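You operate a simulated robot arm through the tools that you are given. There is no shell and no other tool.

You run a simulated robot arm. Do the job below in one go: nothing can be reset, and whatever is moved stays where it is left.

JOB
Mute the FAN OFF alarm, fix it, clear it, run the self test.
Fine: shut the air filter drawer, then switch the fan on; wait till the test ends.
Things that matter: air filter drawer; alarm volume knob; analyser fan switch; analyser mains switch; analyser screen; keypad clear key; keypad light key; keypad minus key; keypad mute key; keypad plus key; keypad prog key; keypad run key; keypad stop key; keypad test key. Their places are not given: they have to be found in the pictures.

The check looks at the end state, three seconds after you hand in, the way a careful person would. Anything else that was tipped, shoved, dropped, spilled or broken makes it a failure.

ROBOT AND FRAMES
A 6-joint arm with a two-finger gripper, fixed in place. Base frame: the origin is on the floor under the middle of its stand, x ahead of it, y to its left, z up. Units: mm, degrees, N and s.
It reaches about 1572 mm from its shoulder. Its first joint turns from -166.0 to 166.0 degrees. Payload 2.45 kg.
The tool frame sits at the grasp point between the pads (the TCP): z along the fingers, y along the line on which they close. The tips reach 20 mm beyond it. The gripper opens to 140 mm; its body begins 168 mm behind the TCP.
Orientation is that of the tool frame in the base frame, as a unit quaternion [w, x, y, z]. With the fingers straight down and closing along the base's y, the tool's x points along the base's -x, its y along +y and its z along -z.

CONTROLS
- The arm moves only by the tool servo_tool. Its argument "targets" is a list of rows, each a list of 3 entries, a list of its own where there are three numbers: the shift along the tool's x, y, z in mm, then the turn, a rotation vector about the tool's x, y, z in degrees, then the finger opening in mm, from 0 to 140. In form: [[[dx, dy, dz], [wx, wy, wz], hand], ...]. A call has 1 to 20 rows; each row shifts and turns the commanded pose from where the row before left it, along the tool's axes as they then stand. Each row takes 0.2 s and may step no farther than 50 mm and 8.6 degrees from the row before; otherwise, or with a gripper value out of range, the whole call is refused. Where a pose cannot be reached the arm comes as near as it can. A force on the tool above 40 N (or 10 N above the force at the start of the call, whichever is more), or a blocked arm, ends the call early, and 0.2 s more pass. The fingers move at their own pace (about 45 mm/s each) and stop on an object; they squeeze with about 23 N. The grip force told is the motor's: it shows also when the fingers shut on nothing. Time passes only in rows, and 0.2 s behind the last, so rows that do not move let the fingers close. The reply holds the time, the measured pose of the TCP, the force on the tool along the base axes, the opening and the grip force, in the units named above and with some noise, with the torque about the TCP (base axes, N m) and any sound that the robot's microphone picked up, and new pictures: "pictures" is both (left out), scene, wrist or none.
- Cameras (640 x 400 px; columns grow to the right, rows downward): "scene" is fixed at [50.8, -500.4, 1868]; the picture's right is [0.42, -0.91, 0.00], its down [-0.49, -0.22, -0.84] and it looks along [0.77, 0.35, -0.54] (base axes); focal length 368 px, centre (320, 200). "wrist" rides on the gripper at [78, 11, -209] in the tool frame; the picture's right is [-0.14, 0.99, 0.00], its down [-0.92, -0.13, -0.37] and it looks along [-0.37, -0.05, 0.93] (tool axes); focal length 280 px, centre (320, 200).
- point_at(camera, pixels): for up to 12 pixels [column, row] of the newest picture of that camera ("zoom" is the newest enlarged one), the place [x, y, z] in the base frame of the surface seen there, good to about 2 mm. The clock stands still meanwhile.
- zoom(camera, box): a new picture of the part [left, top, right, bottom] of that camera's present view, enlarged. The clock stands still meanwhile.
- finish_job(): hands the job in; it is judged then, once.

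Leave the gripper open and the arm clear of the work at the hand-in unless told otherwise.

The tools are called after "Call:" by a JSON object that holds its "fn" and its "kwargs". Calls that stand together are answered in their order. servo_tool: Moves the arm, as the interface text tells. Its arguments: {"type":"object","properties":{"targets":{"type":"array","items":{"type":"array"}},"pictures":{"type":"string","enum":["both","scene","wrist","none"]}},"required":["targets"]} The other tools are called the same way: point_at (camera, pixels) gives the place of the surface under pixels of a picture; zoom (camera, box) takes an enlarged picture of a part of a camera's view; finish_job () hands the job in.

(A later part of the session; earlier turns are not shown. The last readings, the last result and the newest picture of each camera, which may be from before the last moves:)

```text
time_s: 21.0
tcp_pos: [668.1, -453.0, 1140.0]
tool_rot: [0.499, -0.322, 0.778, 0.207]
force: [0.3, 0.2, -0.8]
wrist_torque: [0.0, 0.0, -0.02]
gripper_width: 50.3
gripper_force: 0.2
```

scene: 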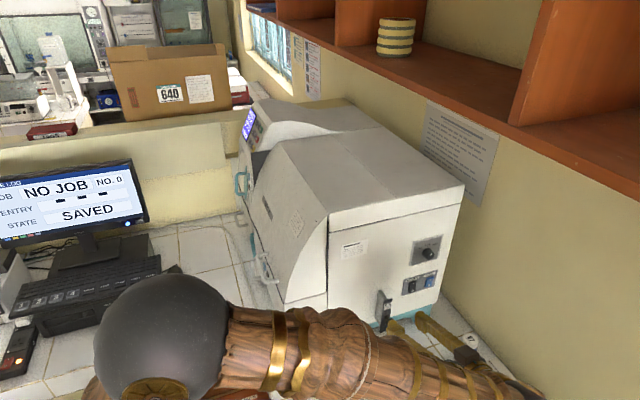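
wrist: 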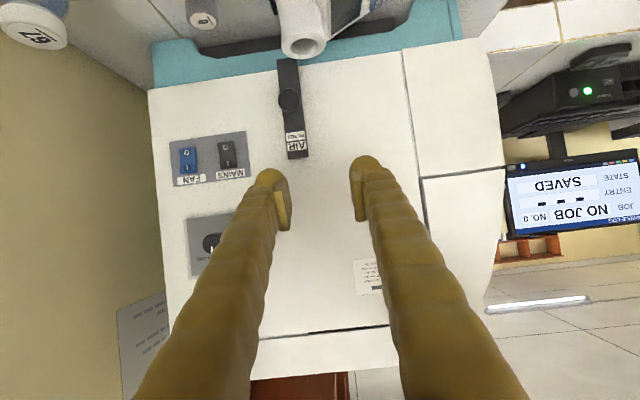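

There's a good view of the panel, again upside down: drawer knob at (288,98), FAN (blue) at (188,158), MAINS at (226,153). The cup is at (305,40) below the drawer. I'll zoom and measure.

Call:
{"fn": "zoom", "kwargs": {"camera": "wrist", "box": [150, 20, 350, 180]}}

Call:
{"fn": "point_at", "kwargs": {"camera": "wrist", "pixels": [[288, 98], [283, 92], [295, 104], [287, 70], [295, 145], [284, 125], [305, 45], [297, 55], [320, 48], [188, 168], [187, 152], [226, 153]]}}

Call:
{"fn": "point_at", "kwargs": {"camera": "wrist", "pixels": [[202, 20], [40, 25], [340, 20], [280, 60], [280, 75], [306, 155], [275, 100], [310, 80], [180, 100], [350, 100], [330, 5], [215, 175]]}}

```text
2.50 times, centred on (250, 100) of wrist
```

zoom: 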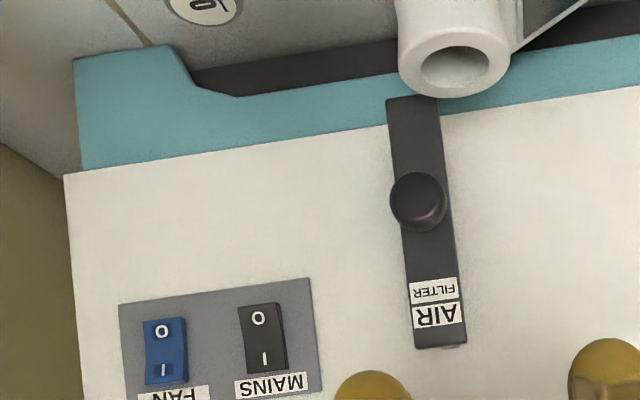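

```text
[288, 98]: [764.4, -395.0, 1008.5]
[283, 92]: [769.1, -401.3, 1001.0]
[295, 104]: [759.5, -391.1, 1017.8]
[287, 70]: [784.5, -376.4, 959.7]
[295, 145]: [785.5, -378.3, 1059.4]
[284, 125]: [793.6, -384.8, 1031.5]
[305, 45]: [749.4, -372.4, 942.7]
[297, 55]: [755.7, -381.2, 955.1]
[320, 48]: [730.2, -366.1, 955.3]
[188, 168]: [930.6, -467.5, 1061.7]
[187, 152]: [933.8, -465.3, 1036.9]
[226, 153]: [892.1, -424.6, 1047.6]
```

```text
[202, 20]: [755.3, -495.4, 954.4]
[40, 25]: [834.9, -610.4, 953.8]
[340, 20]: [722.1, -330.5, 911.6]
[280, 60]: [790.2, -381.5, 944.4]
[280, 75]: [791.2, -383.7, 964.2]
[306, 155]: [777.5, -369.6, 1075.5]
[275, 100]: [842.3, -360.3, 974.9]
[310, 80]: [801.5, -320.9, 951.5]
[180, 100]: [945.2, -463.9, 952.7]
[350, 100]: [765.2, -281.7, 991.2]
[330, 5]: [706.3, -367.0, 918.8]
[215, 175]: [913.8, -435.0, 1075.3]
```

The knob is at (764,-395,1008) and the cup rim is at z 955 below it, which leaves enough room. I'll move the right finger tip to about 40 mm in front of the knob.

Call:
{"fn": "servo_tool", "kwargs": {"targets": [[[25.7, 3.5, 24.9], [0, 0, 0], 50], [[25.7, 3.5, 24.9], [0, 0, 0], 50], [[25.7, 3.5, 24.9], [0, 0, 0], 50], [[25.7, 3.5, 24.9], [0, 0, 0], 50], [[0, 0, 0], [0, 0, 0], 50]]}}

Call:
{"fn": "zoom", "kwargs": {"camera": "wrist", "box": [180, 80, 400, 240]}}

Call:
{"fn": "zoom", "kwargs": {"camera": "scene", "box": [340, 240, 500, 380]}}

```text
time_s: 22.2
tcp_pos: [690.2, -407.9, 1000.5]
tool_rot: [0.499, -0.322, 0.778, 0.207]
force: [-0.4, -0.2, 0.2]
wrist_torque: [-0.03, -0.01, -0.05]
gripper_width: 49.9
gripper_force: 0.1
```

scene: 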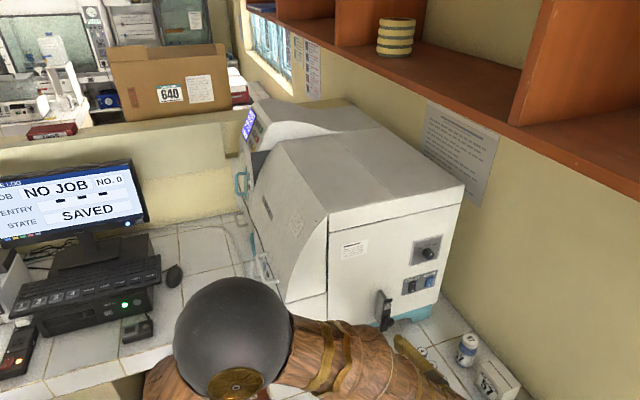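
wrist: 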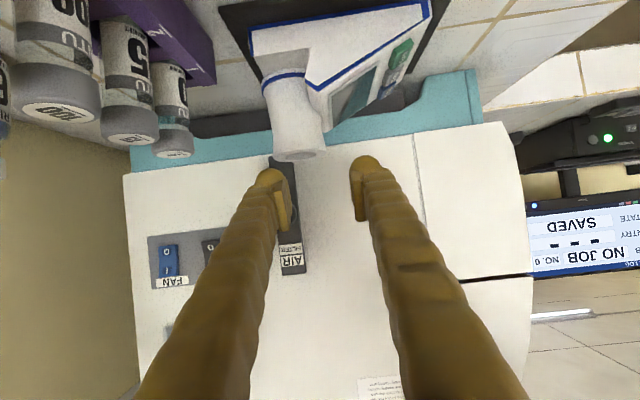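

```text
2.50 times, centred on (290, 160) of wrist
```

zoom: 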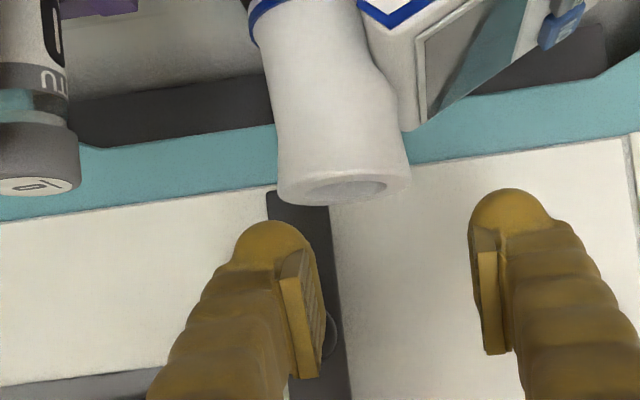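

```text
2.86 times, centred on (420, 310) of scene
```

zoom: 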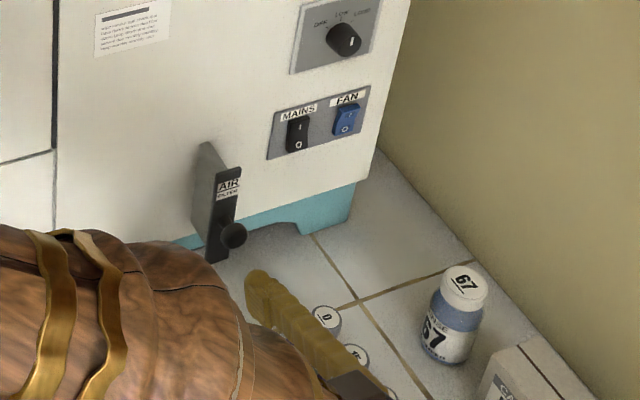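

I'll check the finger tip position against the knob using the scene zoom, where the tip is near (258,285) and the knob near (232,235).

Call:
{"fn": "point_at", "kwargs": {"camera": "zoom", "pixels": [[250, 280], [255, 272], [262, 275], [268, 282], [252, 295], [258, 310], [275, 300], [232, 235], [240, 228], [228, 240], [325, 315], [300, 320]]}}

Call:
{"fn": "point_at", "kwargs": {"camera": "wrist", "pixels": [[262, 178], [270, 172], [278, 171], [285, 176], [290, 195], [292, 222], [296, 210], [300, 155], [290, 150], [320, 152], [286, 170], [295, 160]]}}

```text
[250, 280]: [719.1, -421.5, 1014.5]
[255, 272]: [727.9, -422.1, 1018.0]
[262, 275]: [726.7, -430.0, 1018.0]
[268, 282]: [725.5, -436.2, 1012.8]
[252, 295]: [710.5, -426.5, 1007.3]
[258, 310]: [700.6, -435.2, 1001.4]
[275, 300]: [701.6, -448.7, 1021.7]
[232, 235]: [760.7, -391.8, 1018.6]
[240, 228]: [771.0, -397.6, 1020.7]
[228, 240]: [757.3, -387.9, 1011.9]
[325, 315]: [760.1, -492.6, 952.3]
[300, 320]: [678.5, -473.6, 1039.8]
```

```text
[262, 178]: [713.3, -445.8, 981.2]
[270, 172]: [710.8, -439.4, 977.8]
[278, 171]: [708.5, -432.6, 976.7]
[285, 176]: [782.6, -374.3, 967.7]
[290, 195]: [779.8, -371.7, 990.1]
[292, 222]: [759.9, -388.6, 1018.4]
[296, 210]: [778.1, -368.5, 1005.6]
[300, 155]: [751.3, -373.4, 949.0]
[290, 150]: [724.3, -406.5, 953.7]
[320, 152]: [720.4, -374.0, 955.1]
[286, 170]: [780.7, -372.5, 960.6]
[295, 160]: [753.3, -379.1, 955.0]
```

The tip's leading top edge is at z about 1015, s 815 and the knob is at s 820, so the height is good. I'll push inward horizontally with a 4 mm sideways correction, first to contact and then through the travel.

Call:
{"fn": "servo_tool", "kwargs": {"targets": [[[-4.16, -1.2, 9.1], [0, 0, 0], 50], [[-4.16, -1.2, 9.1], [0, 0, 0], 50], [[-4.16, -1.2, 9.1], [0, 0, 0], 50], [[-4.16, -1.2, 9.1], [0, 0, 0], 50], [[-2.5, 0, 5.45], [0, 0, 0], 50], [[-2.5, 0, 5.45], [0, 0, 0], 50], [[0, 0, 0], [0, 0, 0], 50]]}}

Call:
{"fn": "zoom", "kwargs": {"camera": "scene", "box": [340, 240, 500, 380]}}

```text
time_s: 23.8
tcp_pos: [731.5, -375.5, 1003.4]
tool_rot: [0.499, -0.321, 0.778, 0.207]
force: [-0.6, -0.7, 1.0]
wrist_torque: [0.02, 0.04, -0.05]
gripper_width: 50.2
gripper_force: 0.0
```

scene: 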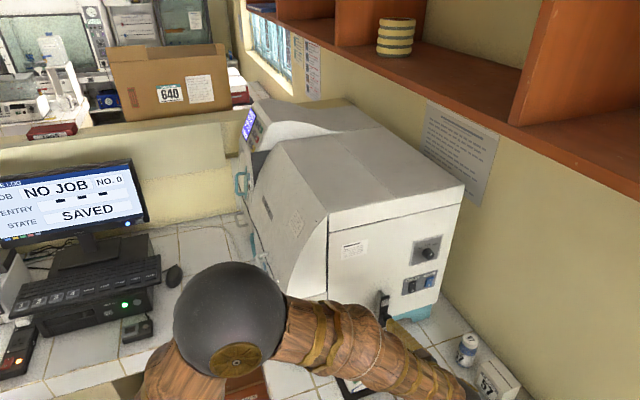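
wrist: 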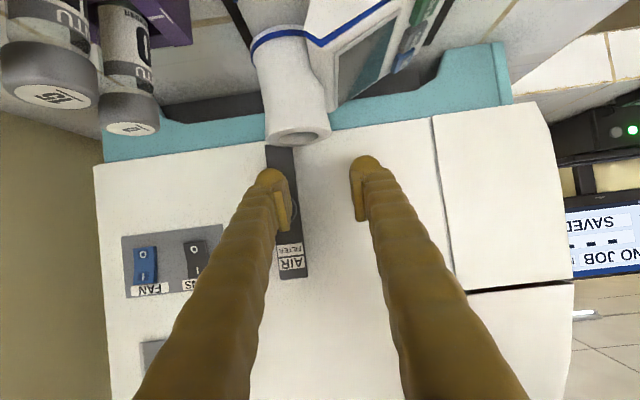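

```text
2.86 times, centred on (420, 310) of scene
```

zoom: 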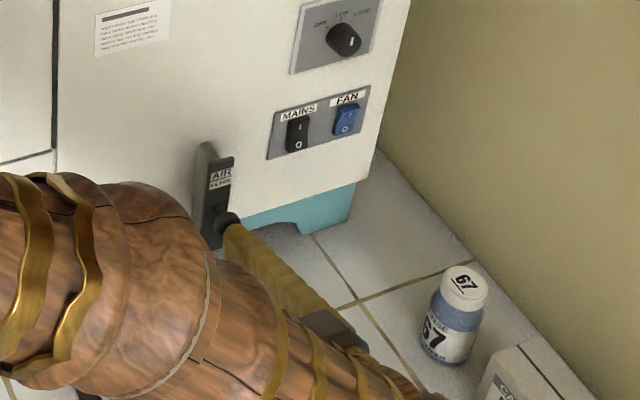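

The finger is on the knob and the drawer is moving in with low force. I'll keep pushing.

Call:
{"fn": "servo_tool", "kwargs": {"targets": [[[-2.08, 0, 4.55], [0, 0, 0], 50], [[-2.08, 0, 4.55], [0, 0, 0], 50], [[-2.08, 0, 4.55], [0, 0, 0], 50], [[-2.08, 0, 4.55], [0, 0, 0], 50], [[-2.08, 0, 4.55], [0, 0, 0], 50], [[-2.08, 0, 4.55], [0, 0, 0], 50], [[-2.08, 0, 4.55], [0, 0, 0], 50], [[0, 0, 0], [0, 0, 0], 50]]}}

Call:
{"fn": "zoom", "kwargs": {"camera": "scene", "box": [340, 240, 500, 380]}}

```text
time_s: 25.4
tcp_pos: [753.0, -355.4, 1004.9]
tool_rot: [0.5, -0.321, 0.778, 0.206]
force: [-10.6, -5.9, 4.5]
wrist_torque: [0.02, -0.23, -0.29]
gripper_width: 48.4
gripper_force: 0.1
stopped in row 8: the force on the tool passed its limit at 50 N (the readings are from after the stop); the commanded pose is now the measured one
```

scene: 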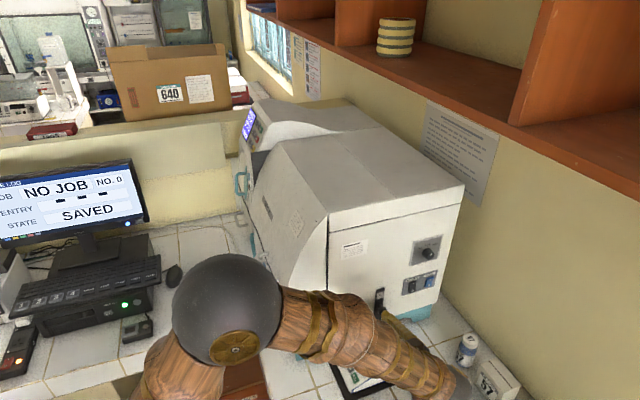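
wrist: 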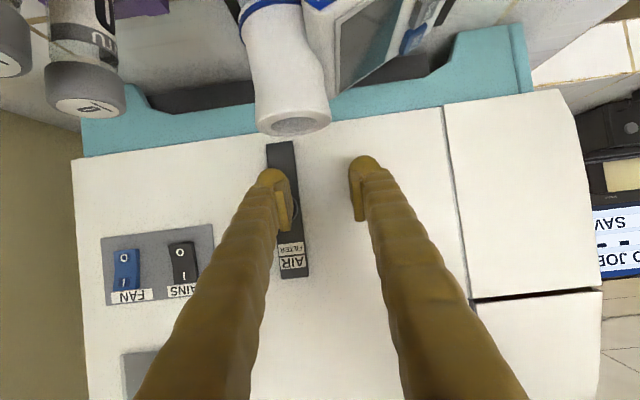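

```text
2.86 times, centred on (420, 310) of scene
```

zoom: 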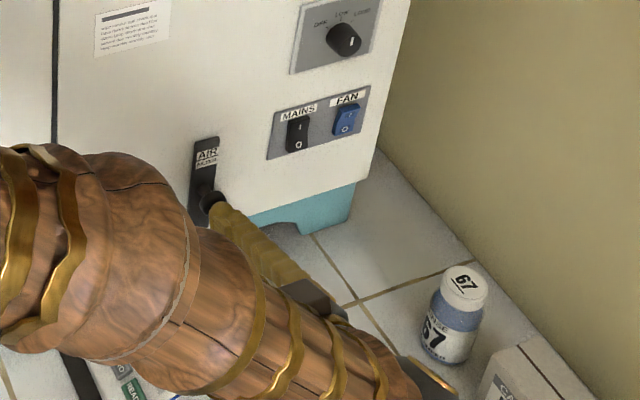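

The force rose to the limit at the end of travel, so the drawer looks shut. I'll check the face distance and then back off.

Call:
{"fn": "point_at", "kwargs": {"camera": "zoom", "pixels": [[208, 172], [212, 145], [198, 185], [180, 160], [235, 160], [195, 215]]}}

Call:
{"fn": "servo_tool", "kwargs": {"targets": [[[4.16, 0, -9.1], [0, 0, 0], 50], [[8.32, 0, -18.2], [0, 0, 0], 50], [[12.5, 0, -27.3], [0, 0, 0], 50], [[12.5, 0, -27.3], [0, 0, 0], 50], [[0, 0, 0], [0, 0, 0], 50]]}}

Call:
{"fn": "zoom", "kwargs": {"camera": "scene", "box": [340, 240, 500, 380]}}

```text
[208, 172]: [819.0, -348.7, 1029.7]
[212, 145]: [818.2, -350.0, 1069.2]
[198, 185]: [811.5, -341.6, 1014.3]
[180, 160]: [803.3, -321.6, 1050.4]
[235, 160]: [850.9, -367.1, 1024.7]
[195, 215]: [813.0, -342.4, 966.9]
```

```text
time_s: 26.6
tcp_pos: [689.3, -418.2, 1004.1]
tool_rot: [0.499, -0.322, 0.778, 0.207]
force: [0.2, 0.0, 0.8]
wrist_torque: [0.0, 0.03, -0.01]
gripper_width: 50.3
gripper_force: 0.1
```

scene: 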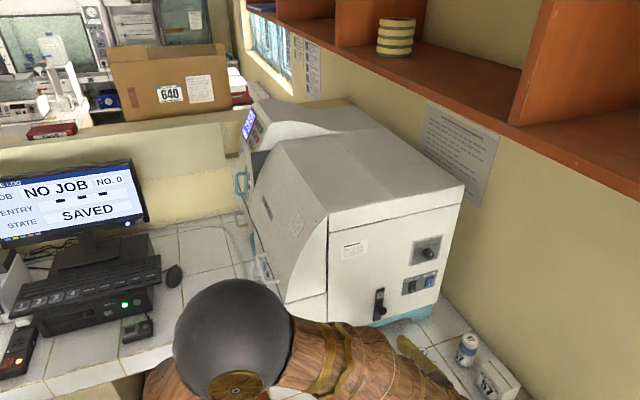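
wrist: 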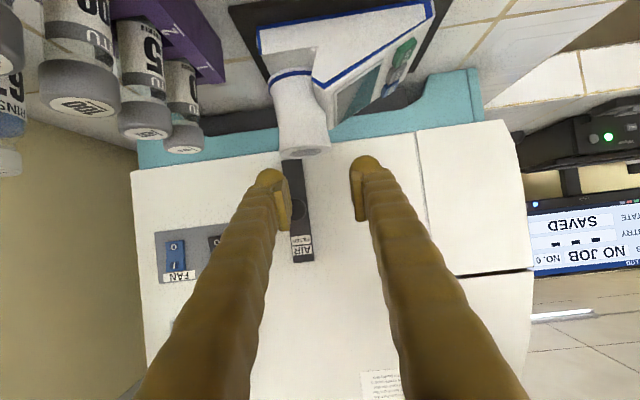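

```text
2.86 times, centred on (420, 310) of scene
```

zoom: 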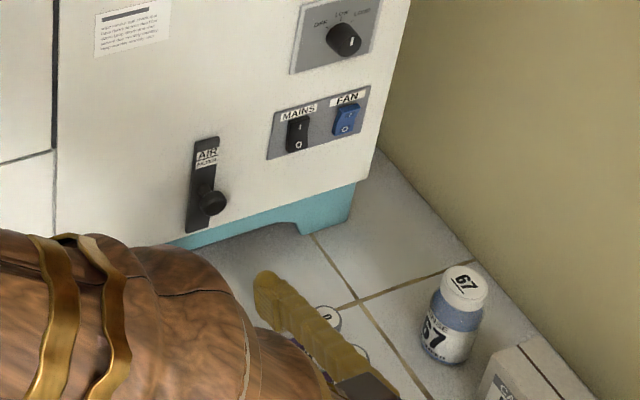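

The drawer face is now at 8 mm from the wall plane, so it is shut. Next is the FAN switch. I'll check the wall and nearby objects before moving there.

Call:
{"fn": "point_at", "kwargs": {"camera": "wrist", "pixels": [[60, 250], [20, 200], [100, 200], [160, 300], [10, 160], [180, 150], [140, 130], [80, 100], [175, 248], [174, 267], [213, 242], [160, 240]]}}

Call:
{"fn": "point_at", "kwargs": {"camera": "scene", "pixels": [[490, 375], [470, 340], [500, 200], [480, 250], [430, 280], [428, 276], [431, 285], [411, 287], [410, 340], [428, 250], [500, 385], [520, 370]]}}

```text
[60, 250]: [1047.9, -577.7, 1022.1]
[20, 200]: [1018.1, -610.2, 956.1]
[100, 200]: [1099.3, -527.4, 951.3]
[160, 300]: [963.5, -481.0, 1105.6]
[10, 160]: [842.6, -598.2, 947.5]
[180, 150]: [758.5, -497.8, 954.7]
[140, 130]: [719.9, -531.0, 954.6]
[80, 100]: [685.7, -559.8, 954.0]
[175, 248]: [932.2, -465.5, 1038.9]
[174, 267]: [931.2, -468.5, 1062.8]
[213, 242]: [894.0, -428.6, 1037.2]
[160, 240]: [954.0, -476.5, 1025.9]
```

```text
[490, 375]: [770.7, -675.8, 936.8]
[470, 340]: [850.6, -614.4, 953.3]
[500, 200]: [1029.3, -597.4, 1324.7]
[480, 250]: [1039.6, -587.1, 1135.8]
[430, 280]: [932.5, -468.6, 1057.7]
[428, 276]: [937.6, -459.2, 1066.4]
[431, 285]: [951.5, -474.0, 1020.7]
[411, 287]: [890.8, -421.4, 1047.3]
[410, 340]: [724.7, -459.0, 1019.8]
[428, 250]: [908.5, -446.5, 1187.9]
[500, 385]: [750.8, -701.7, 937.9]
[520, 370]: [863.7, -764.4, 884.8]
```

The wall is at s about 1150, well clear. The FAN top half is at (931,-468.5,1063). I'll rise, open to 100 mm so that MAINS lies between the fingers, tilt slightly so the right finger leads, and move to a standoff in front of FAN.

Call:
{"fn": "servo_tool", "kwargs": {"targets": [[[-27.3, 0, -12.5], [0, 0, 0], 65], [[-27.3, 0, -12.5], [0, 0, 0], 80], [[0, 0, 0], [-5, 0, 0], 100], [[0, 0, 0], [-5, 0, 0], 100], [[-3.3, -37, 4.5], [0, 0, 0], 100], [[-3.3, -37, 4.5], [0, 0, 0], 100], [[-3.3, -37, 4.5], [0, 0, 0], 100], [[-3.3, -37, 4.5], [0, 0, 0], 100], [[0, 0, 0], [0, 0, 0], 100]]}}

Call:
{"fn": "zoom", "kwargs": {"camera": "wrist", "box": [160, 80, 400, 260]}}

Call:
{"fn": "zoom", "kwargs": {"camera": "scene", "box": [370, 220, 490, 340]}}

```text
time_s: 28.6
tcp_pos: [823.0, -489.2, 1057.2]
tool_rot: [0.47, -0.362, 0.757, 0.272]
force: [0.3, 0.2, 1.0]
wrist_torque: [-0.03, 0.02, -0.01]
gripper_width: 100.0
gripper_force: 0.0
```

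scene: 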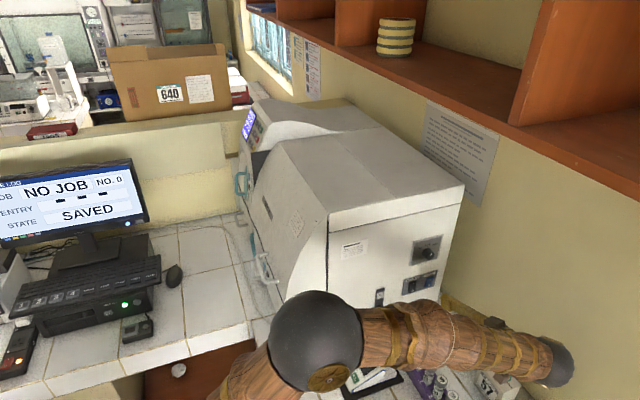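
wrist: 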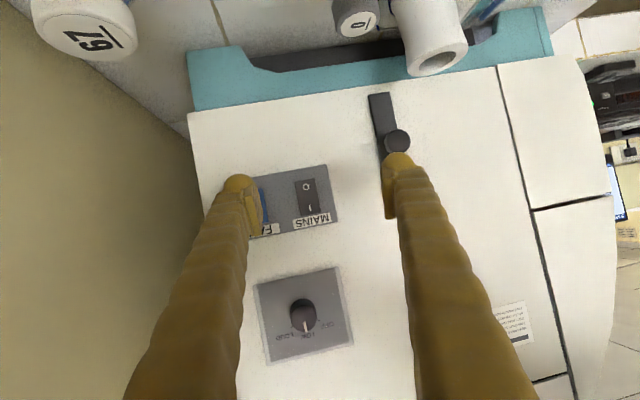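

```text
2.22 times, centred on (280, 170) of wrist
```

zoom: 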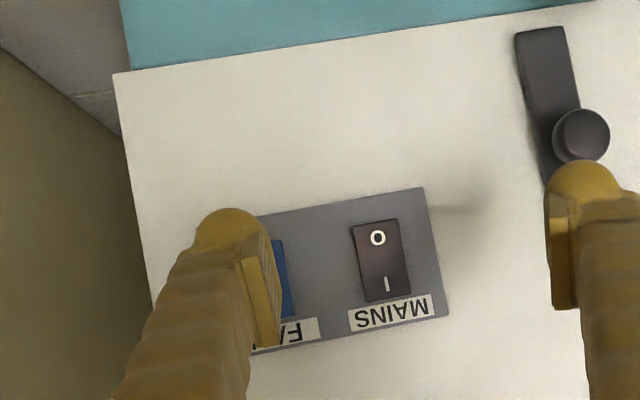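

```text
3.33 times, centred on (430, 280) of scene
```

zoom: 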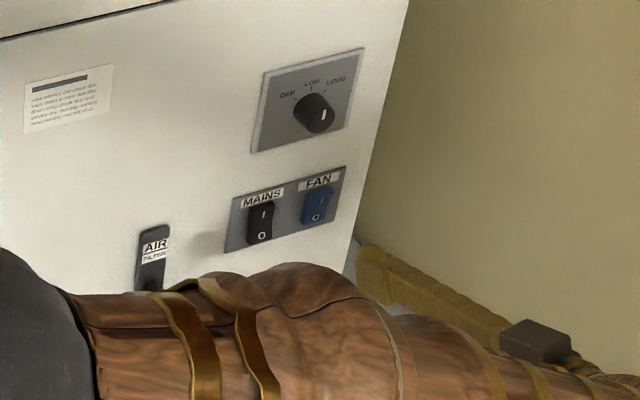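

The right finger tip is near (368,255) in the scene zoom. I'll measure the tip, plus the forearm height above the vials.

Call:
{"fn": "point_at", "kwargs": {"camera": "zoom", "pixels": [[358, 255], [362, 247], [368, 245], [375, 248], [380, 255], [372, 270], [360, 270], [390, 290], [316, 205], [322, 195], [318, 218], [264, 220]]}}

Call:
{"fn": "point_at", "kwargs": {"camera": "scene", "pixels": [[400, 330], [440, 345], [480, 350], [530, 360], [560, 365], [420, 360], [470, 375], [380, 350], [320, 350], [250, 380], [495, 322], [420, 375]]}}

Call:
{"fn": "point_at", "kwargs": {"camera": "wrist", "pixels": [[228, 180], [236, 174], [245, 176], [252, 184], [388, 160], [396, 154], [405, 156], [396, 140], [85, 35], [430, 50], [260, 200], [340, 205]]}}

```text
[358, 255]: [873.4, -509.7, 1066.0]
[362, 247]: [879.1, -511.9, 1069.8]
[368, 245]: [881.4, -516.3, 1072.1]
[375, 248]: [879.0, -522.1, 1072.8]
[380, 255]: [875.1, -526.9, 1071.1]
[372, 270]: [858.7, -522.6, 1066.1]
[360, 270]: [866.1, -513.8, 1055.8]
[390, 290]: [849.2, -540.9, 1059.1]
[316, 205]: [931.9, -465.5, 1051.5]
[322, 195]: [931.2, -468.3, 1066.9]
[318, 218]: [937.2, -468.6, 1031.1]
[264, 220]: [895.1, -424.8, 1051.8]
```

```text
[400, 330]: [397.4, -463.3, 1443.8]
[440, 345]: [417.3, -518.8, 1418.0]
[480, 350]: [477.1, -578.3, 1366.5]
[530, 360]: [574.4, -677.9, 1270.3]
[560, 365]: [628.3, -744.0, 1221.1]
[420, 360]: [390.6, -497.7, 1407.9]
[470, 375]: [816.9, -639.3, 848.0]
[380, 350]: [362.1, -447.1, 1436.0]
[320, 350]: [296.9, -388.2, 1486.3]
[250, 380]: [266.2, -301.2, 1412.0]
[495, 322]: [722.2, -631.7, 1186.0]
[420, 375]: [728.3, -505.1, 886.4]
```

```text
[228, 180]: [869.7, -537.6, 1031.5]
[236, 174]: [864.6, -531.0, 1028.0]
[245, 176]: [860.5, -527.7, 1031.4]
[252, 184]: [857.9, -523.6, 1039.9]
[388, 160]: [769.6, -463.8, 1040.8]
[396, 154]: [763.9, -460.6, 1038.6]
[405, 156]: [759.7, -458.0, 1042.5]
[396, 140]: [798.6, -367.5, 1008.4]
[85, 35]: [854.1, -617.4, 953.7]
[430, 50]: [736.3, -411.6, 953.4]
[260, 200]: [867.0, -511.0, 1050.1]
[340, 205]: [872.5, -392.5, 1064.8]
```

The tip is at s 987, z about 1066, and the FAN rocker at s 989, with its upper half at z about 1063. The alignment is good and the forearm is high above everything. I'll approach FAN to within about 8 mm.

Call:
{"fn": "servo_tool", "kwargs": {"targets": [[[-6.2, -2.8, 13.4], [0, 0, 0], 100], [[-6.2, -2.8, 13.4], [0, 0, 0], 100], [[-6.2, -2.8, 13.4], [0, 0, 0], 100], [[-6.2, -2.5, 13.4], [0, 0, 0], 100], [[0, 0, 0], [0, 0, 0], 100]]}}

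Call:
{"fn": "zoom", "kwargs": {"camera": "scene", "box": [385, 230, 475, 310]}}

Call:
{"fn": "zoom", "kwargs": {"camera": "wrist", "box": [160, 80, 400, 260]}}

```text
time_s: 29.8
tcp_pos: [864.2, -444.9, 1057.7]
tool_rot: [0.469, -0.363, 0.757, 0.273]
force: [-0.4, -0.1, -0.9]
wrist_torque: [0.0, -0.02, 0.01]
gripper_width: 99.9
gripper_force: 0.0
```

scene: 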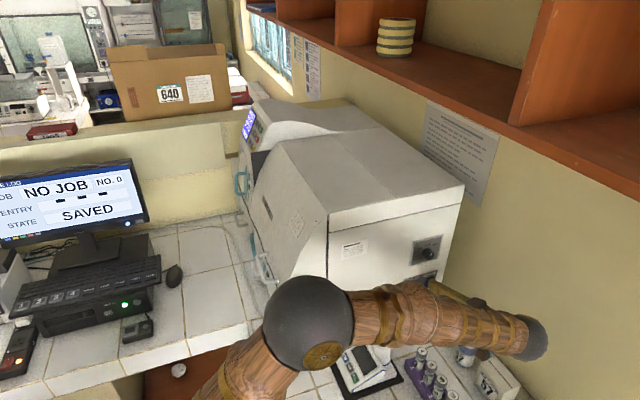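
wrist: 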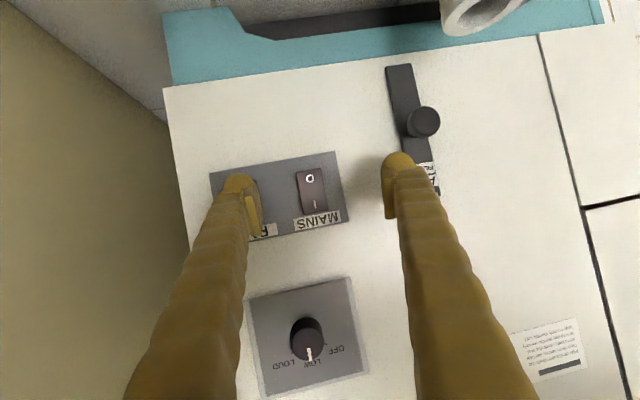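

```text
5.00 times, centred on (430, 270) of scene
```

zoom: 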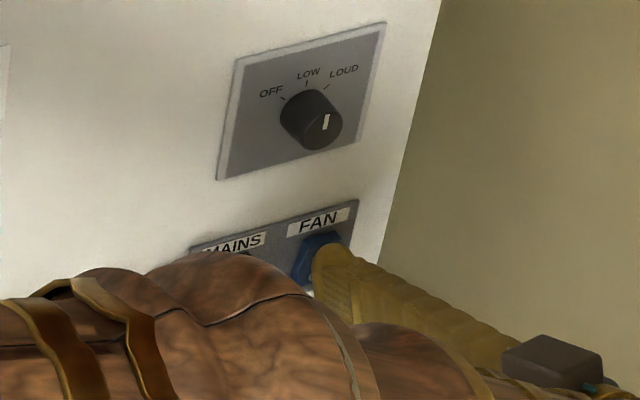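

```text
2.22 times, centred on (280, 170) of wrist
```

zoom: 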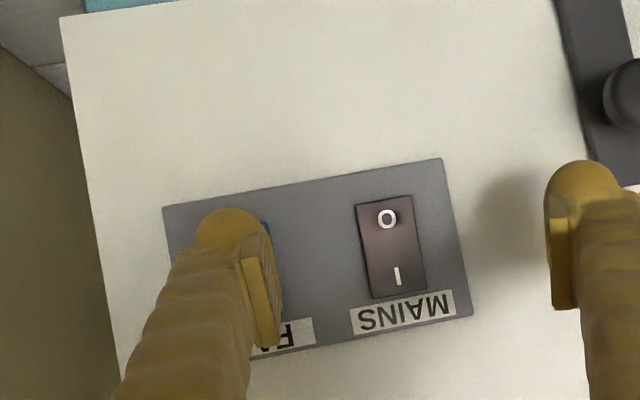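

The tip is right in front of the FAN rocker. I'll press inward in small steps.

Call:
{"fn": "servo_tool", "kwargs": {"targets": [[[-1.24, -0.45, 2.7], [0, 0, 0], 100], [[-1.24, -0.45, 2.7], [0, 0, 0], 100], [[-1.24, -0.45, 2.7], [0, 0, 0], 100], [[-0.83, -0.3, 1.8], [0, 0, 0], 100], [[0, 0, 0], [0, 0, 0], 100]]}}

Call:
{"fn": "zoom", "kwargs": {"camera": "scene", "box": [385, 230, 475, 310]}}

```text
time_s: 30.6
tcp_pos: [869.8, -443.9, 1057.8]
tool_rot: [0.469, -0.362, 0.758, 0.272]
force: [-6.8, -4.4, 1.2]
wrist_torque: [-0.02, -0.09, -0.38]
gripper_width: 98.8
gripper_force: 0.0
stopped in row 3: the force on the tool passed its limit at 46 N (the readings are from after the stop); the commanded pose is now the measured one
```

scene: 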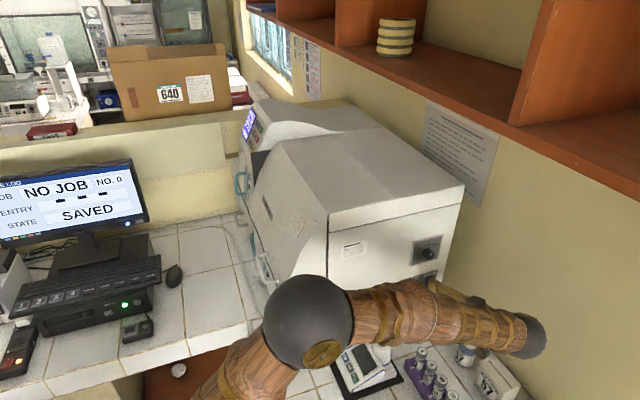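
wrist: 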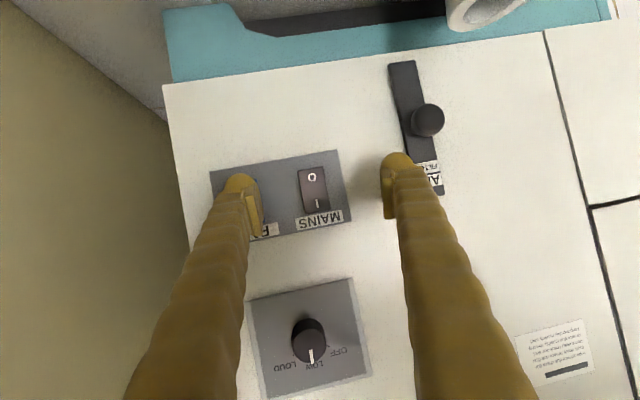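

```text
5.00 times, centred on (430, 270) of scene
```

zoom: 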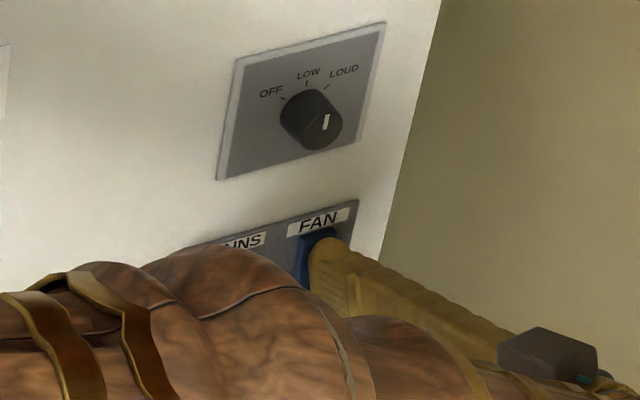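

The call stopped at 46 N with no click heard. I'll back off and inspect the rocker.

Call:
{"fn": "servo_tool", "kwargs": {"targets": [[[4.1, 1.5, -9], [0, 0, 0], 100], [[8.3, 3, -17.9], [0, 0, 0], 100], [[8.3, 3, -17.9], [0, 0, 0], 100], [[0, 0, 0], [0, 0, 0], 100]]}}

Call:
{"fn": "zoom", "kwargs": {"camera": "scene", "box": [385, 230, 475, 310]}}

Call:
{"fn": "zoom", "kwargs": {"camera": "scene", "box": [235, 95, 285, 145]}}

```text
time_s: 31.6
tcp_pos: [834.4, -477.7, 1057.6]
tool_rot: [0.47, -0.361, 0.759, 0.271]
force: [0.0, 0.1, 0.1]
wrist_torque: [0.0, -0.01, 0.01]
gripper_width: 99.9
gripper_force: 0.1
```

scene: 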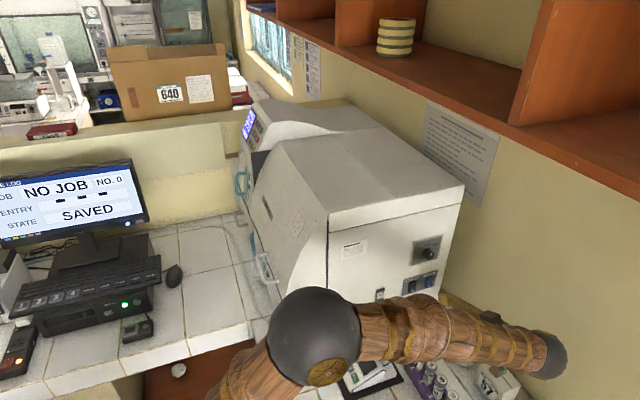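
wrist: 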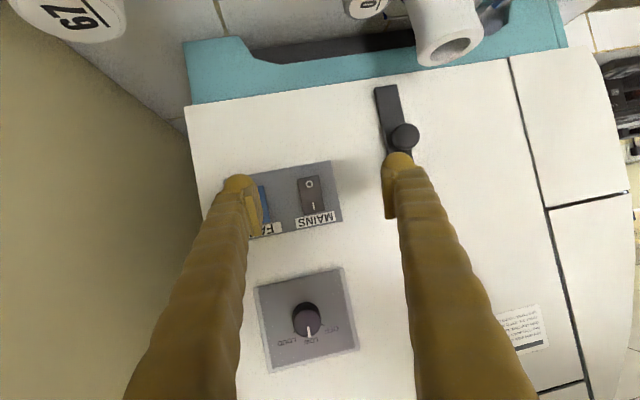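

```text
5.00 times, centred on (430, 270) of scene
```

zoom: 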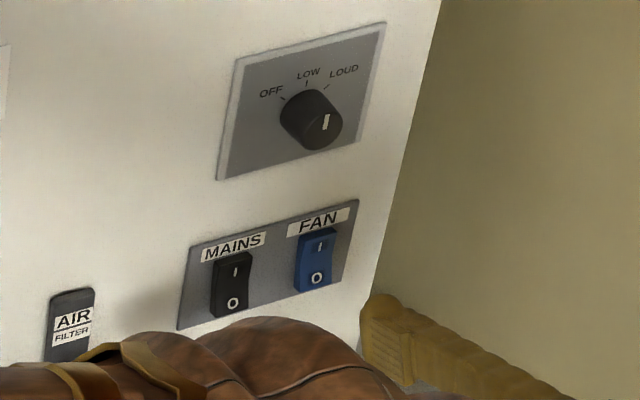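

```text
8.00 times, centred on (260, 120) of scene
```

zoom: 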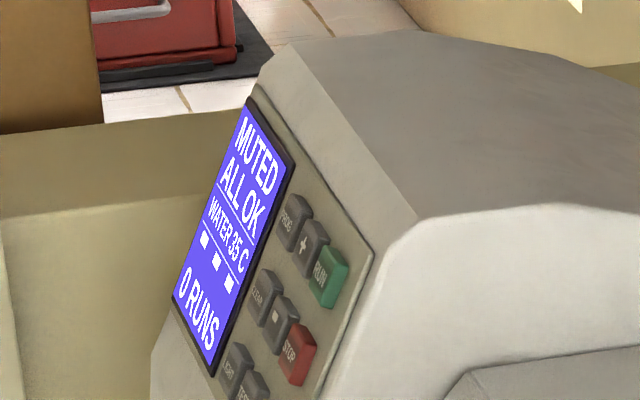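

The screen now reads MUTED / ALL OK and the FAN rocker matches MAINS with its top pressed in, so the fan is on. I'll withdraw along the same path and return to the keypad.

Call:
{"fn": "servo_tool", "kwargs": {"targets": [[[13.8, 5, -29.9], [0, 0, 0], 100], [[13.8, 5, -29.9], [0, 0, 0], 100], [[13.8, 5, -29.9], [0, 0, 0], 80], [[0, 0, 0], [5, 0, 0], 60], [[0, 0, 0], [5, 0, 0], 50], [[-31.9, 33, -15.5], [0, 0, 0], 50], [[-31.9, 33, -15.5], [0, 0, 0], 50], [[-31.9, 33, -15.5], [0, 0, 0], 50], [[-31.9, 33, -15.5], [0, 0, 0], 50], [[-31.9, 33, -15.5], [0, 0, 0], 50], [[-31.9, 33, -15.5], [0, 0, 0], 50], [[-31.9, 33, -15.5], [0, 0, 0], 50], [[-31.9, 33, -15.5], [0, 0, 0], 50], [[-31.9, 33, -15.5], [0, 0, 0], 50], [[-31.9, 33, -15.5], [0, 0, 0], 50], [[-31.9, 33, -15.5], [0, 0, 0], 50], [[-31.9, 33, -15.5], [0, 0, 0], 50], [[0, 0, 0], [0, 0, 0], 50]]}}

```text
time_s: 35.4
tcp_pos: [479.8, -277.9, 1482.1]
tool_rot: [0.499, -0.319, 0.779, 0.207]
force: [0.0, 0.6, 0.5]
wrist_torque: [0.0, 0.01, 0.03]
gripper_width: 49.7
gripper_force: 0.0
```

scene: 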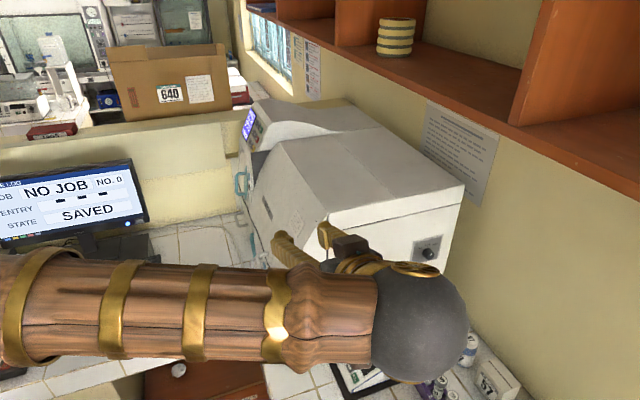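
wrist: 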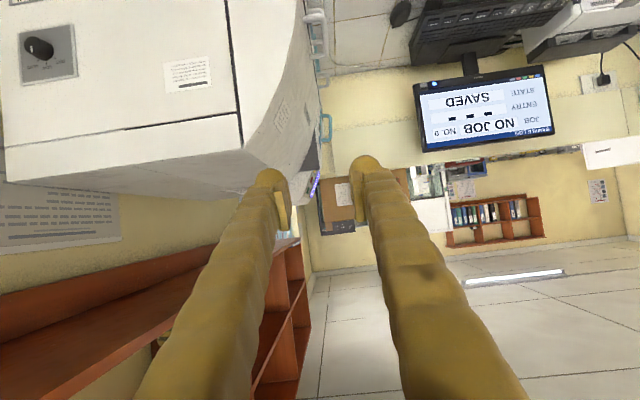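

The arm is back at the high clear point. I'll now go forward to the point above the front of the machine and swing the tool back toward the keypad.

Call:
{"fn": "servo_tool", "kwargs": {"targets": [[[-23.2, 4.1, 40], [0, 0, 0], 50], [[-23.2, 4.1, 40], [0, 0, 0], 50], [[-23.2, 4.1, 40], [0, 0, 0], 50], [[-23.2, 4.1, 40], [0, 0, 0], 50], [[-23.2, 4.1, 40], [0, 0, 0], 50], [[-23.2, 4.1, 40], [0, 0, 0], 50], [[-23.2, 4.1, 40], [0, 0, 0], 50], [[-23.2, 4.1, 40], [0, 0, 0], 50], [[-23.2, 4.1, 40], [0, 0, 0], 50], [[0, 0, 0], [7.44, 0, 3.4], 50], [[0, 0, 0], [7.44, 0, 3.4], 50], [[0, 0, 0], [7.44, 0, 3.4], 50], [[0, 0, 0], [7.44, 0, 3.4], 50], [[0, 0, 0], [7.44, 0, 3.4], 50], [[0, 0, 0], [7.44, 0, 3.4], 50], [[0, 0, 0], [7.44, 0, 3.4], 50], [[0, 0, 0], [7.44, 0, 3.4], 50], [[0, 0, 0], [7.44, 0, 3.4], 50], [[0, 0, 0], [7.44, 0, 3.4], 50], [[0, 0, 0], [7.44, 0, 3.4], 50]]}}

```text
time_s: 39.6
tcp_pos: [748.0, 44.0, 1524.0]
tool_rot: [0.499, 0.324, 0.776, -0.21]
force: [-0.3, 0.4, 1.2]
wrist_torque: [0.08, 0.01, 0.1]
gripper_width: 49.9
gripper_force: 0.2
```

scene: 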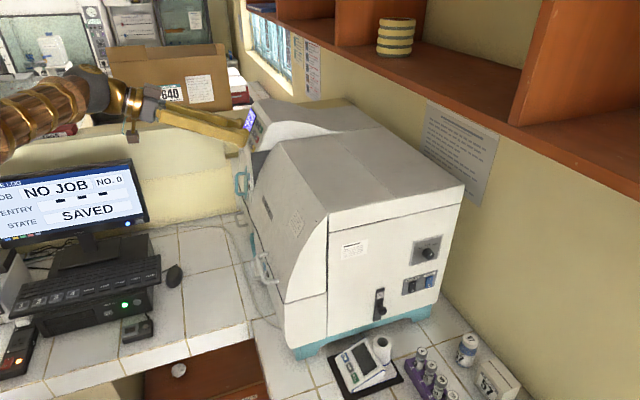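
wrist: 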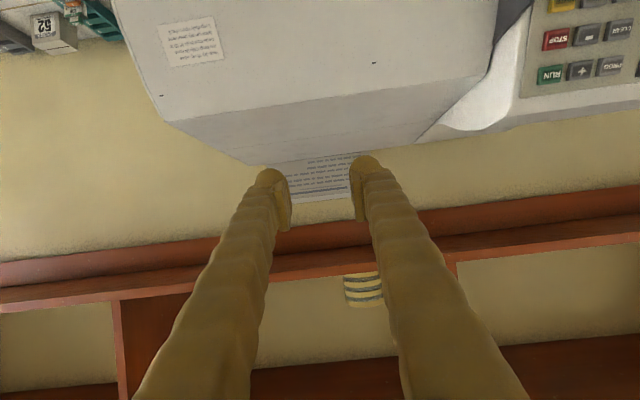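

The panel looks right: drawer shut, FAN like MAINS. I'll confirm that with a zoom, tilt the tool again and move to a standoff in front of CLEAR.

Call:
{"fn": "zoom", "kwargs": {"camera": "scene", "box": [360, 220, 480, 340]}}

Call:
{"fn": "servo_tool", "kwargs": {"targets": [[[0, 0, 0], [-6.67, 0, 0], 50], [[0, 0, 0], [-6.67, 0, 0], 50], [[0, 0, 0], [-6.67, 0, 0], 50], [[11.3, 43.4, 18.1], [0, 0, 0], 50], [[11.3, 43.4, 18.1], [0, 0, 0], 50], [[11.3, 43.4, 18.1], [0, 0, 0], 50], [[11.3, 43.4, 18.1], [0, 0, 0], 50], [[11.3, 43.4, 18.1], [0, 0, 0], 50], [[11.3, 43.4, 18.1], [0, 0, 0], 50], [[11.3, 43.4, 18.1], [0, 0, 0], 50], [[11.3, 43.4, 18.1], [0, 0, 0], 50], [[0, 0, 0], [0, 0, 0], 50]]}}

Call:
{"fn": "zoom", "kwargs": {"camera": "wrist", "box": [200, 60, 440, 240]}}

```text
3.33 times, centred on (420, 280) of scene
```

zoom: 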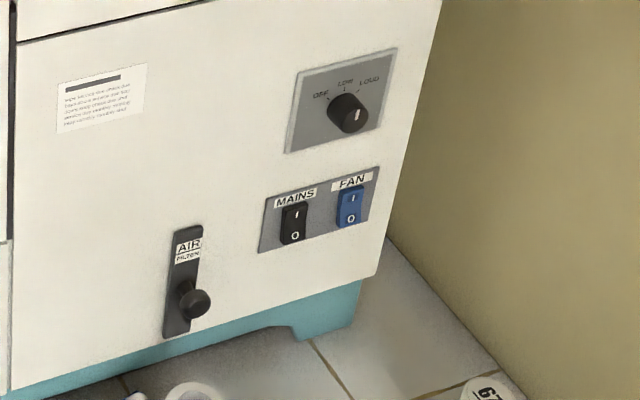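

```text
time_s: 42.2
tcp_pos: [1003.5, 323.7, 1431.9]
tool_rot: [0.548, 0.231, 0.801, -0.071]
force: [0.1, 0.4, -0.5]
wrist_torque: [0.01, -0.01, 0.01]
gripper_width: 49.8
gripper_force: 0.1
```

scene: 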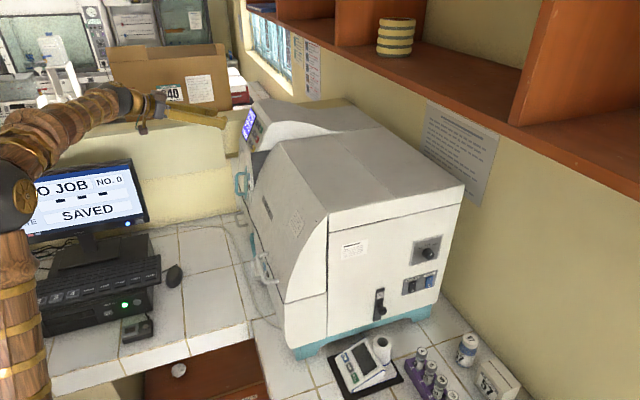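
wrist: 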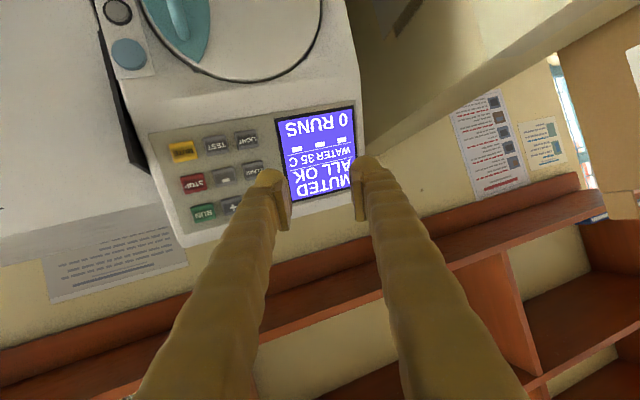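

```text
2.22 times, centred on (320, 150) of wrist
```

zoom: 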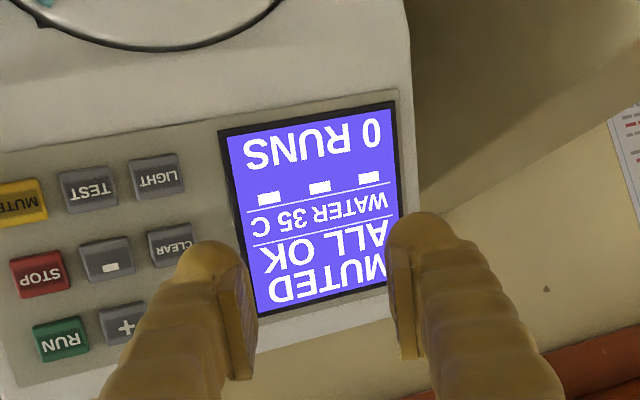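

The drawer is shut and both switches are on. I'll measure CLEAR again from here; it's at (173,245) in the zoom.

Call:
{"fn": "point_at", "kwargs": {"camera": "zoom", "pixels": [[173, 245], [155, 230], [190, 228], [156, 262], [107, 260], [158, 178], [90, 189], [20, 202], [195, 250], [215, 290], [205, 245], [230, 245]]}}

```text
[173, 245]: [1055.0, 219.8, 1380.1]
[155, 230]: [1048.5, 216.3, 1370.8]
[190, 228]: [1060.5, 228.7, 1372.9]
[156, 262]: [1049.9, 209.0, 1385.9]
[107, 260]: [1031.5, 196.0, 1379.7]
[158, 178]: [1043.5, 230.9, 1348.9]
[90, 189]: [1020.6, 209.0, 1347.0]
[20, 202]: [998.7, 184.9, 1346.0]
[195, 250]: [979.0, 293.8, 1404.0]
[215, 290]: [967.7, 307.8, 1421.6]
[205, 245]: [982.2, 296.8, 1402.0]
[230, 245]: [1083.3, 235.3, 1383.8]
```

CLEAR is at (1054,219,1380). I'll approach to about 15 mm short of the press position.

Call:
{"fn": "servo_tool", "kwargs": {"targets": [[[0.3, -9.5, 24.2], [0, 0, 0], 50], [[0.3, -9.5, 24.2], [0, 0, 0], 50], [[0.3, -9.5, 24.2], [0, 0, 0], 50], [[0, 0, 0], [0, 0, 0], 50]]}}

Call:
{"fn": "zoom", "kwargs": {"camera": "wrist", "box": [200, 80, 400, 240]}}

Call:
{"fn": "zoom", "kwargs": {"camera": "scene", "box": [230, 95, 280, 145]}}

```text
time_s: 43.2
tcp_pos: [1048.5, 268.8, 1399.4]
tool_rot: [0.547, 0.232, 0.801, -0.072]
force: [0.3, -0.2, -0.3]
wrist_torque: [0.02, -0.03, -0.02]
gripper_width: 49.9
gripper_force: 0.0
```

scene: 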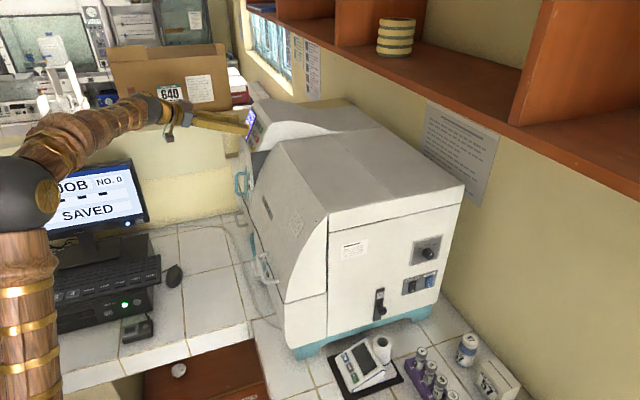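
wrist: 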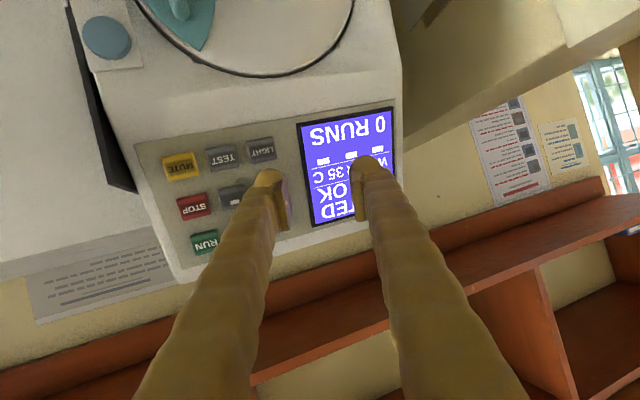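

```text
2.50 times, centred on (300, 160) of wrist
```

zoom: 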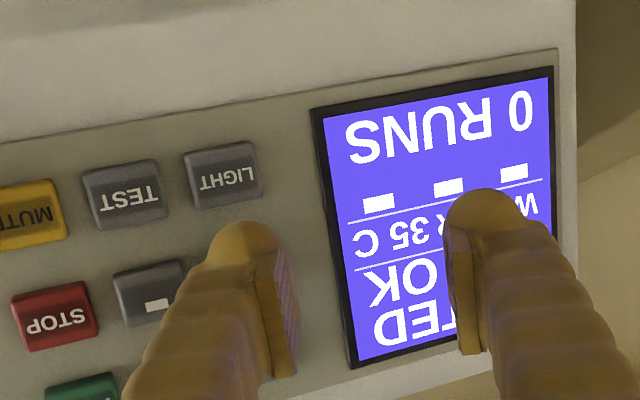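

```text
8.00 times, centred on (255, 120) of scene
```

zoom: 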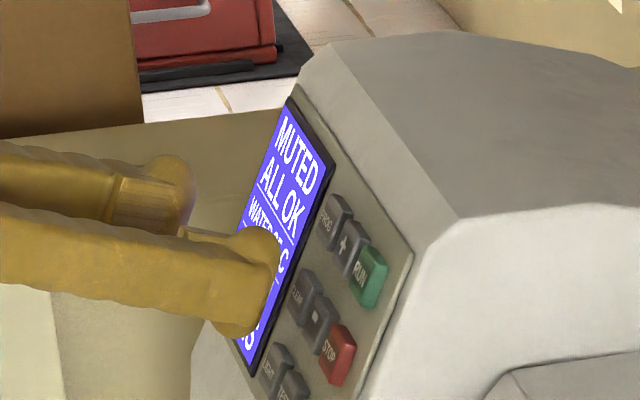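

The tip is about 4–5 mm too far right of CLEAR. I'll correct sideways while closing to about 6 mm short.

Call:
{"fn": "servo_tool", "kwargs": {"targets": [[[0.4, 3, 3.5], [0, 0, 0], 50], [[0.4, 0.2, 4], [0, 0, 0], 50], [[0.2, -1, 2.7], [0, 0, 0], 50], [[0, 0, 0], [0, 0, 0], 50]]}}

Call:
{"fn": "zoom", "kwargs": {"camera": "wrist", "box": [200, 80, 400, 240]}}

Call:
{"fn": "zoom", "kwargs": {"camera": "scene", "box": [230, 95, 280, 145]}}

```text
time_s: 44.2
tcp_pos: [1057.3, 269.2, 1394.7]
tool_rot: [0.548, 0.232, 0.801, -0.071]
force: [-0.1, 0.5, -0.7]
wrist_torque: [0.03, 0.02, -0.06]
gripper_width: 50.1
gripper_force: 0.1
```

scene: 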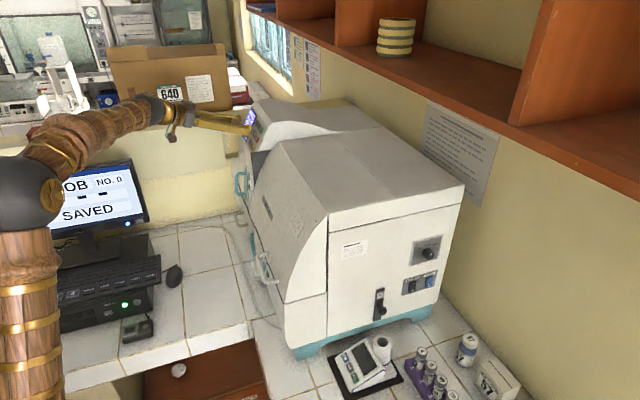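
wrist: 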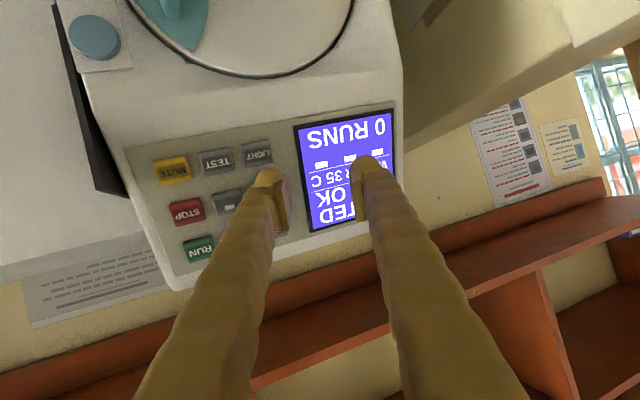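

```text
2.50 times, centred on (300, 160) of wrist
```

zoom: 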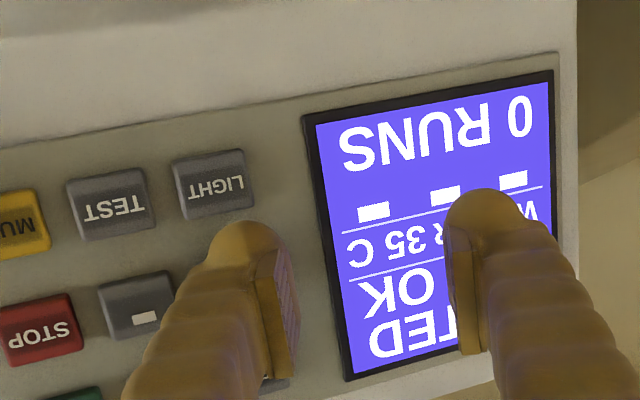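

```text
8.00 times, centred on (255, 120) of scene
```

zoom: 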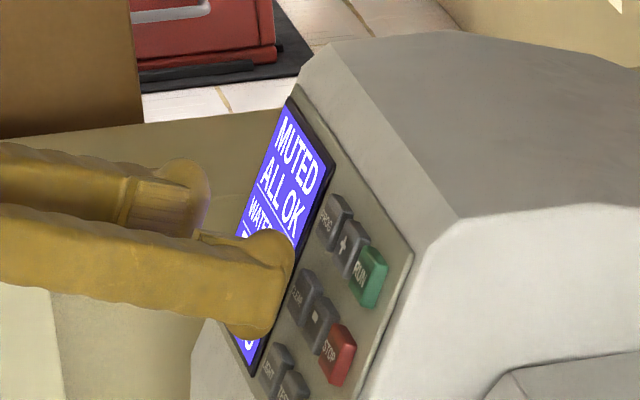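

The tip centre should project to about (243,284) in this zoom, and CLEAR works out at about (243,285), so they line up. I'll press in 2 mm steps.

Call:
{"fn": "servo_tool", "kwargs": {"targets": [[[0, -0.9, 1.9], [0, 0, 0], 50], [[0, -0.8, 1.9], [0, 0, 0], 50], [[0, -0.7, 1.9], [0, 0, 0], 50], [[0, 0, 0], [0, 0, 0], 50]]}}

Call:
{"fn": "zoom", "kwargs": {"camera": "scene", "box": [230, 95, 280, 145]}}

```text
time_s: 45.2
tcp_pos: [1059.0, 265.7, 1392.0]
tool_rot: [0.546, 0.233, 0.801, -0.073]
force: [0.0, 0.7, 0.8]
wrist_torque: [0.01, 0.01, 0.0]
gripper_width: 50.1
gripper_force: 0.0
```

scene: 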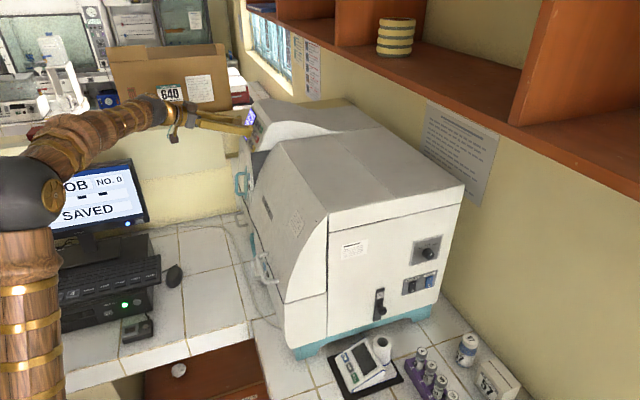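
wrist: 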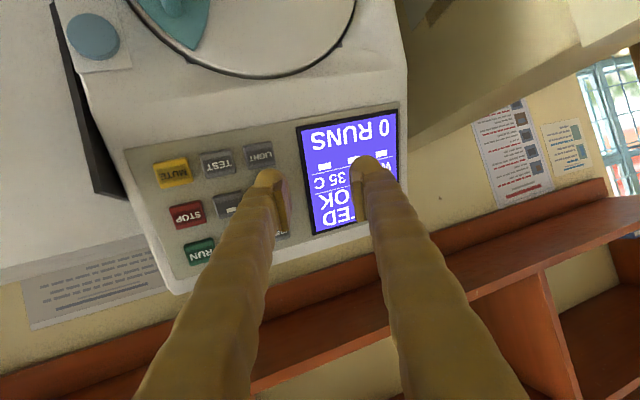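

```text
8.00 times, centred on (255, 120) of scene
```

zoom: 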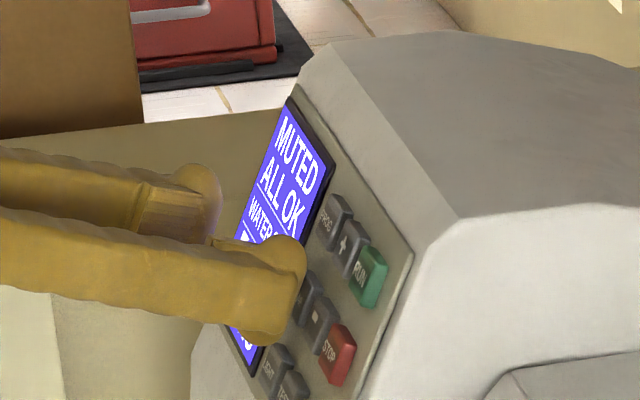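

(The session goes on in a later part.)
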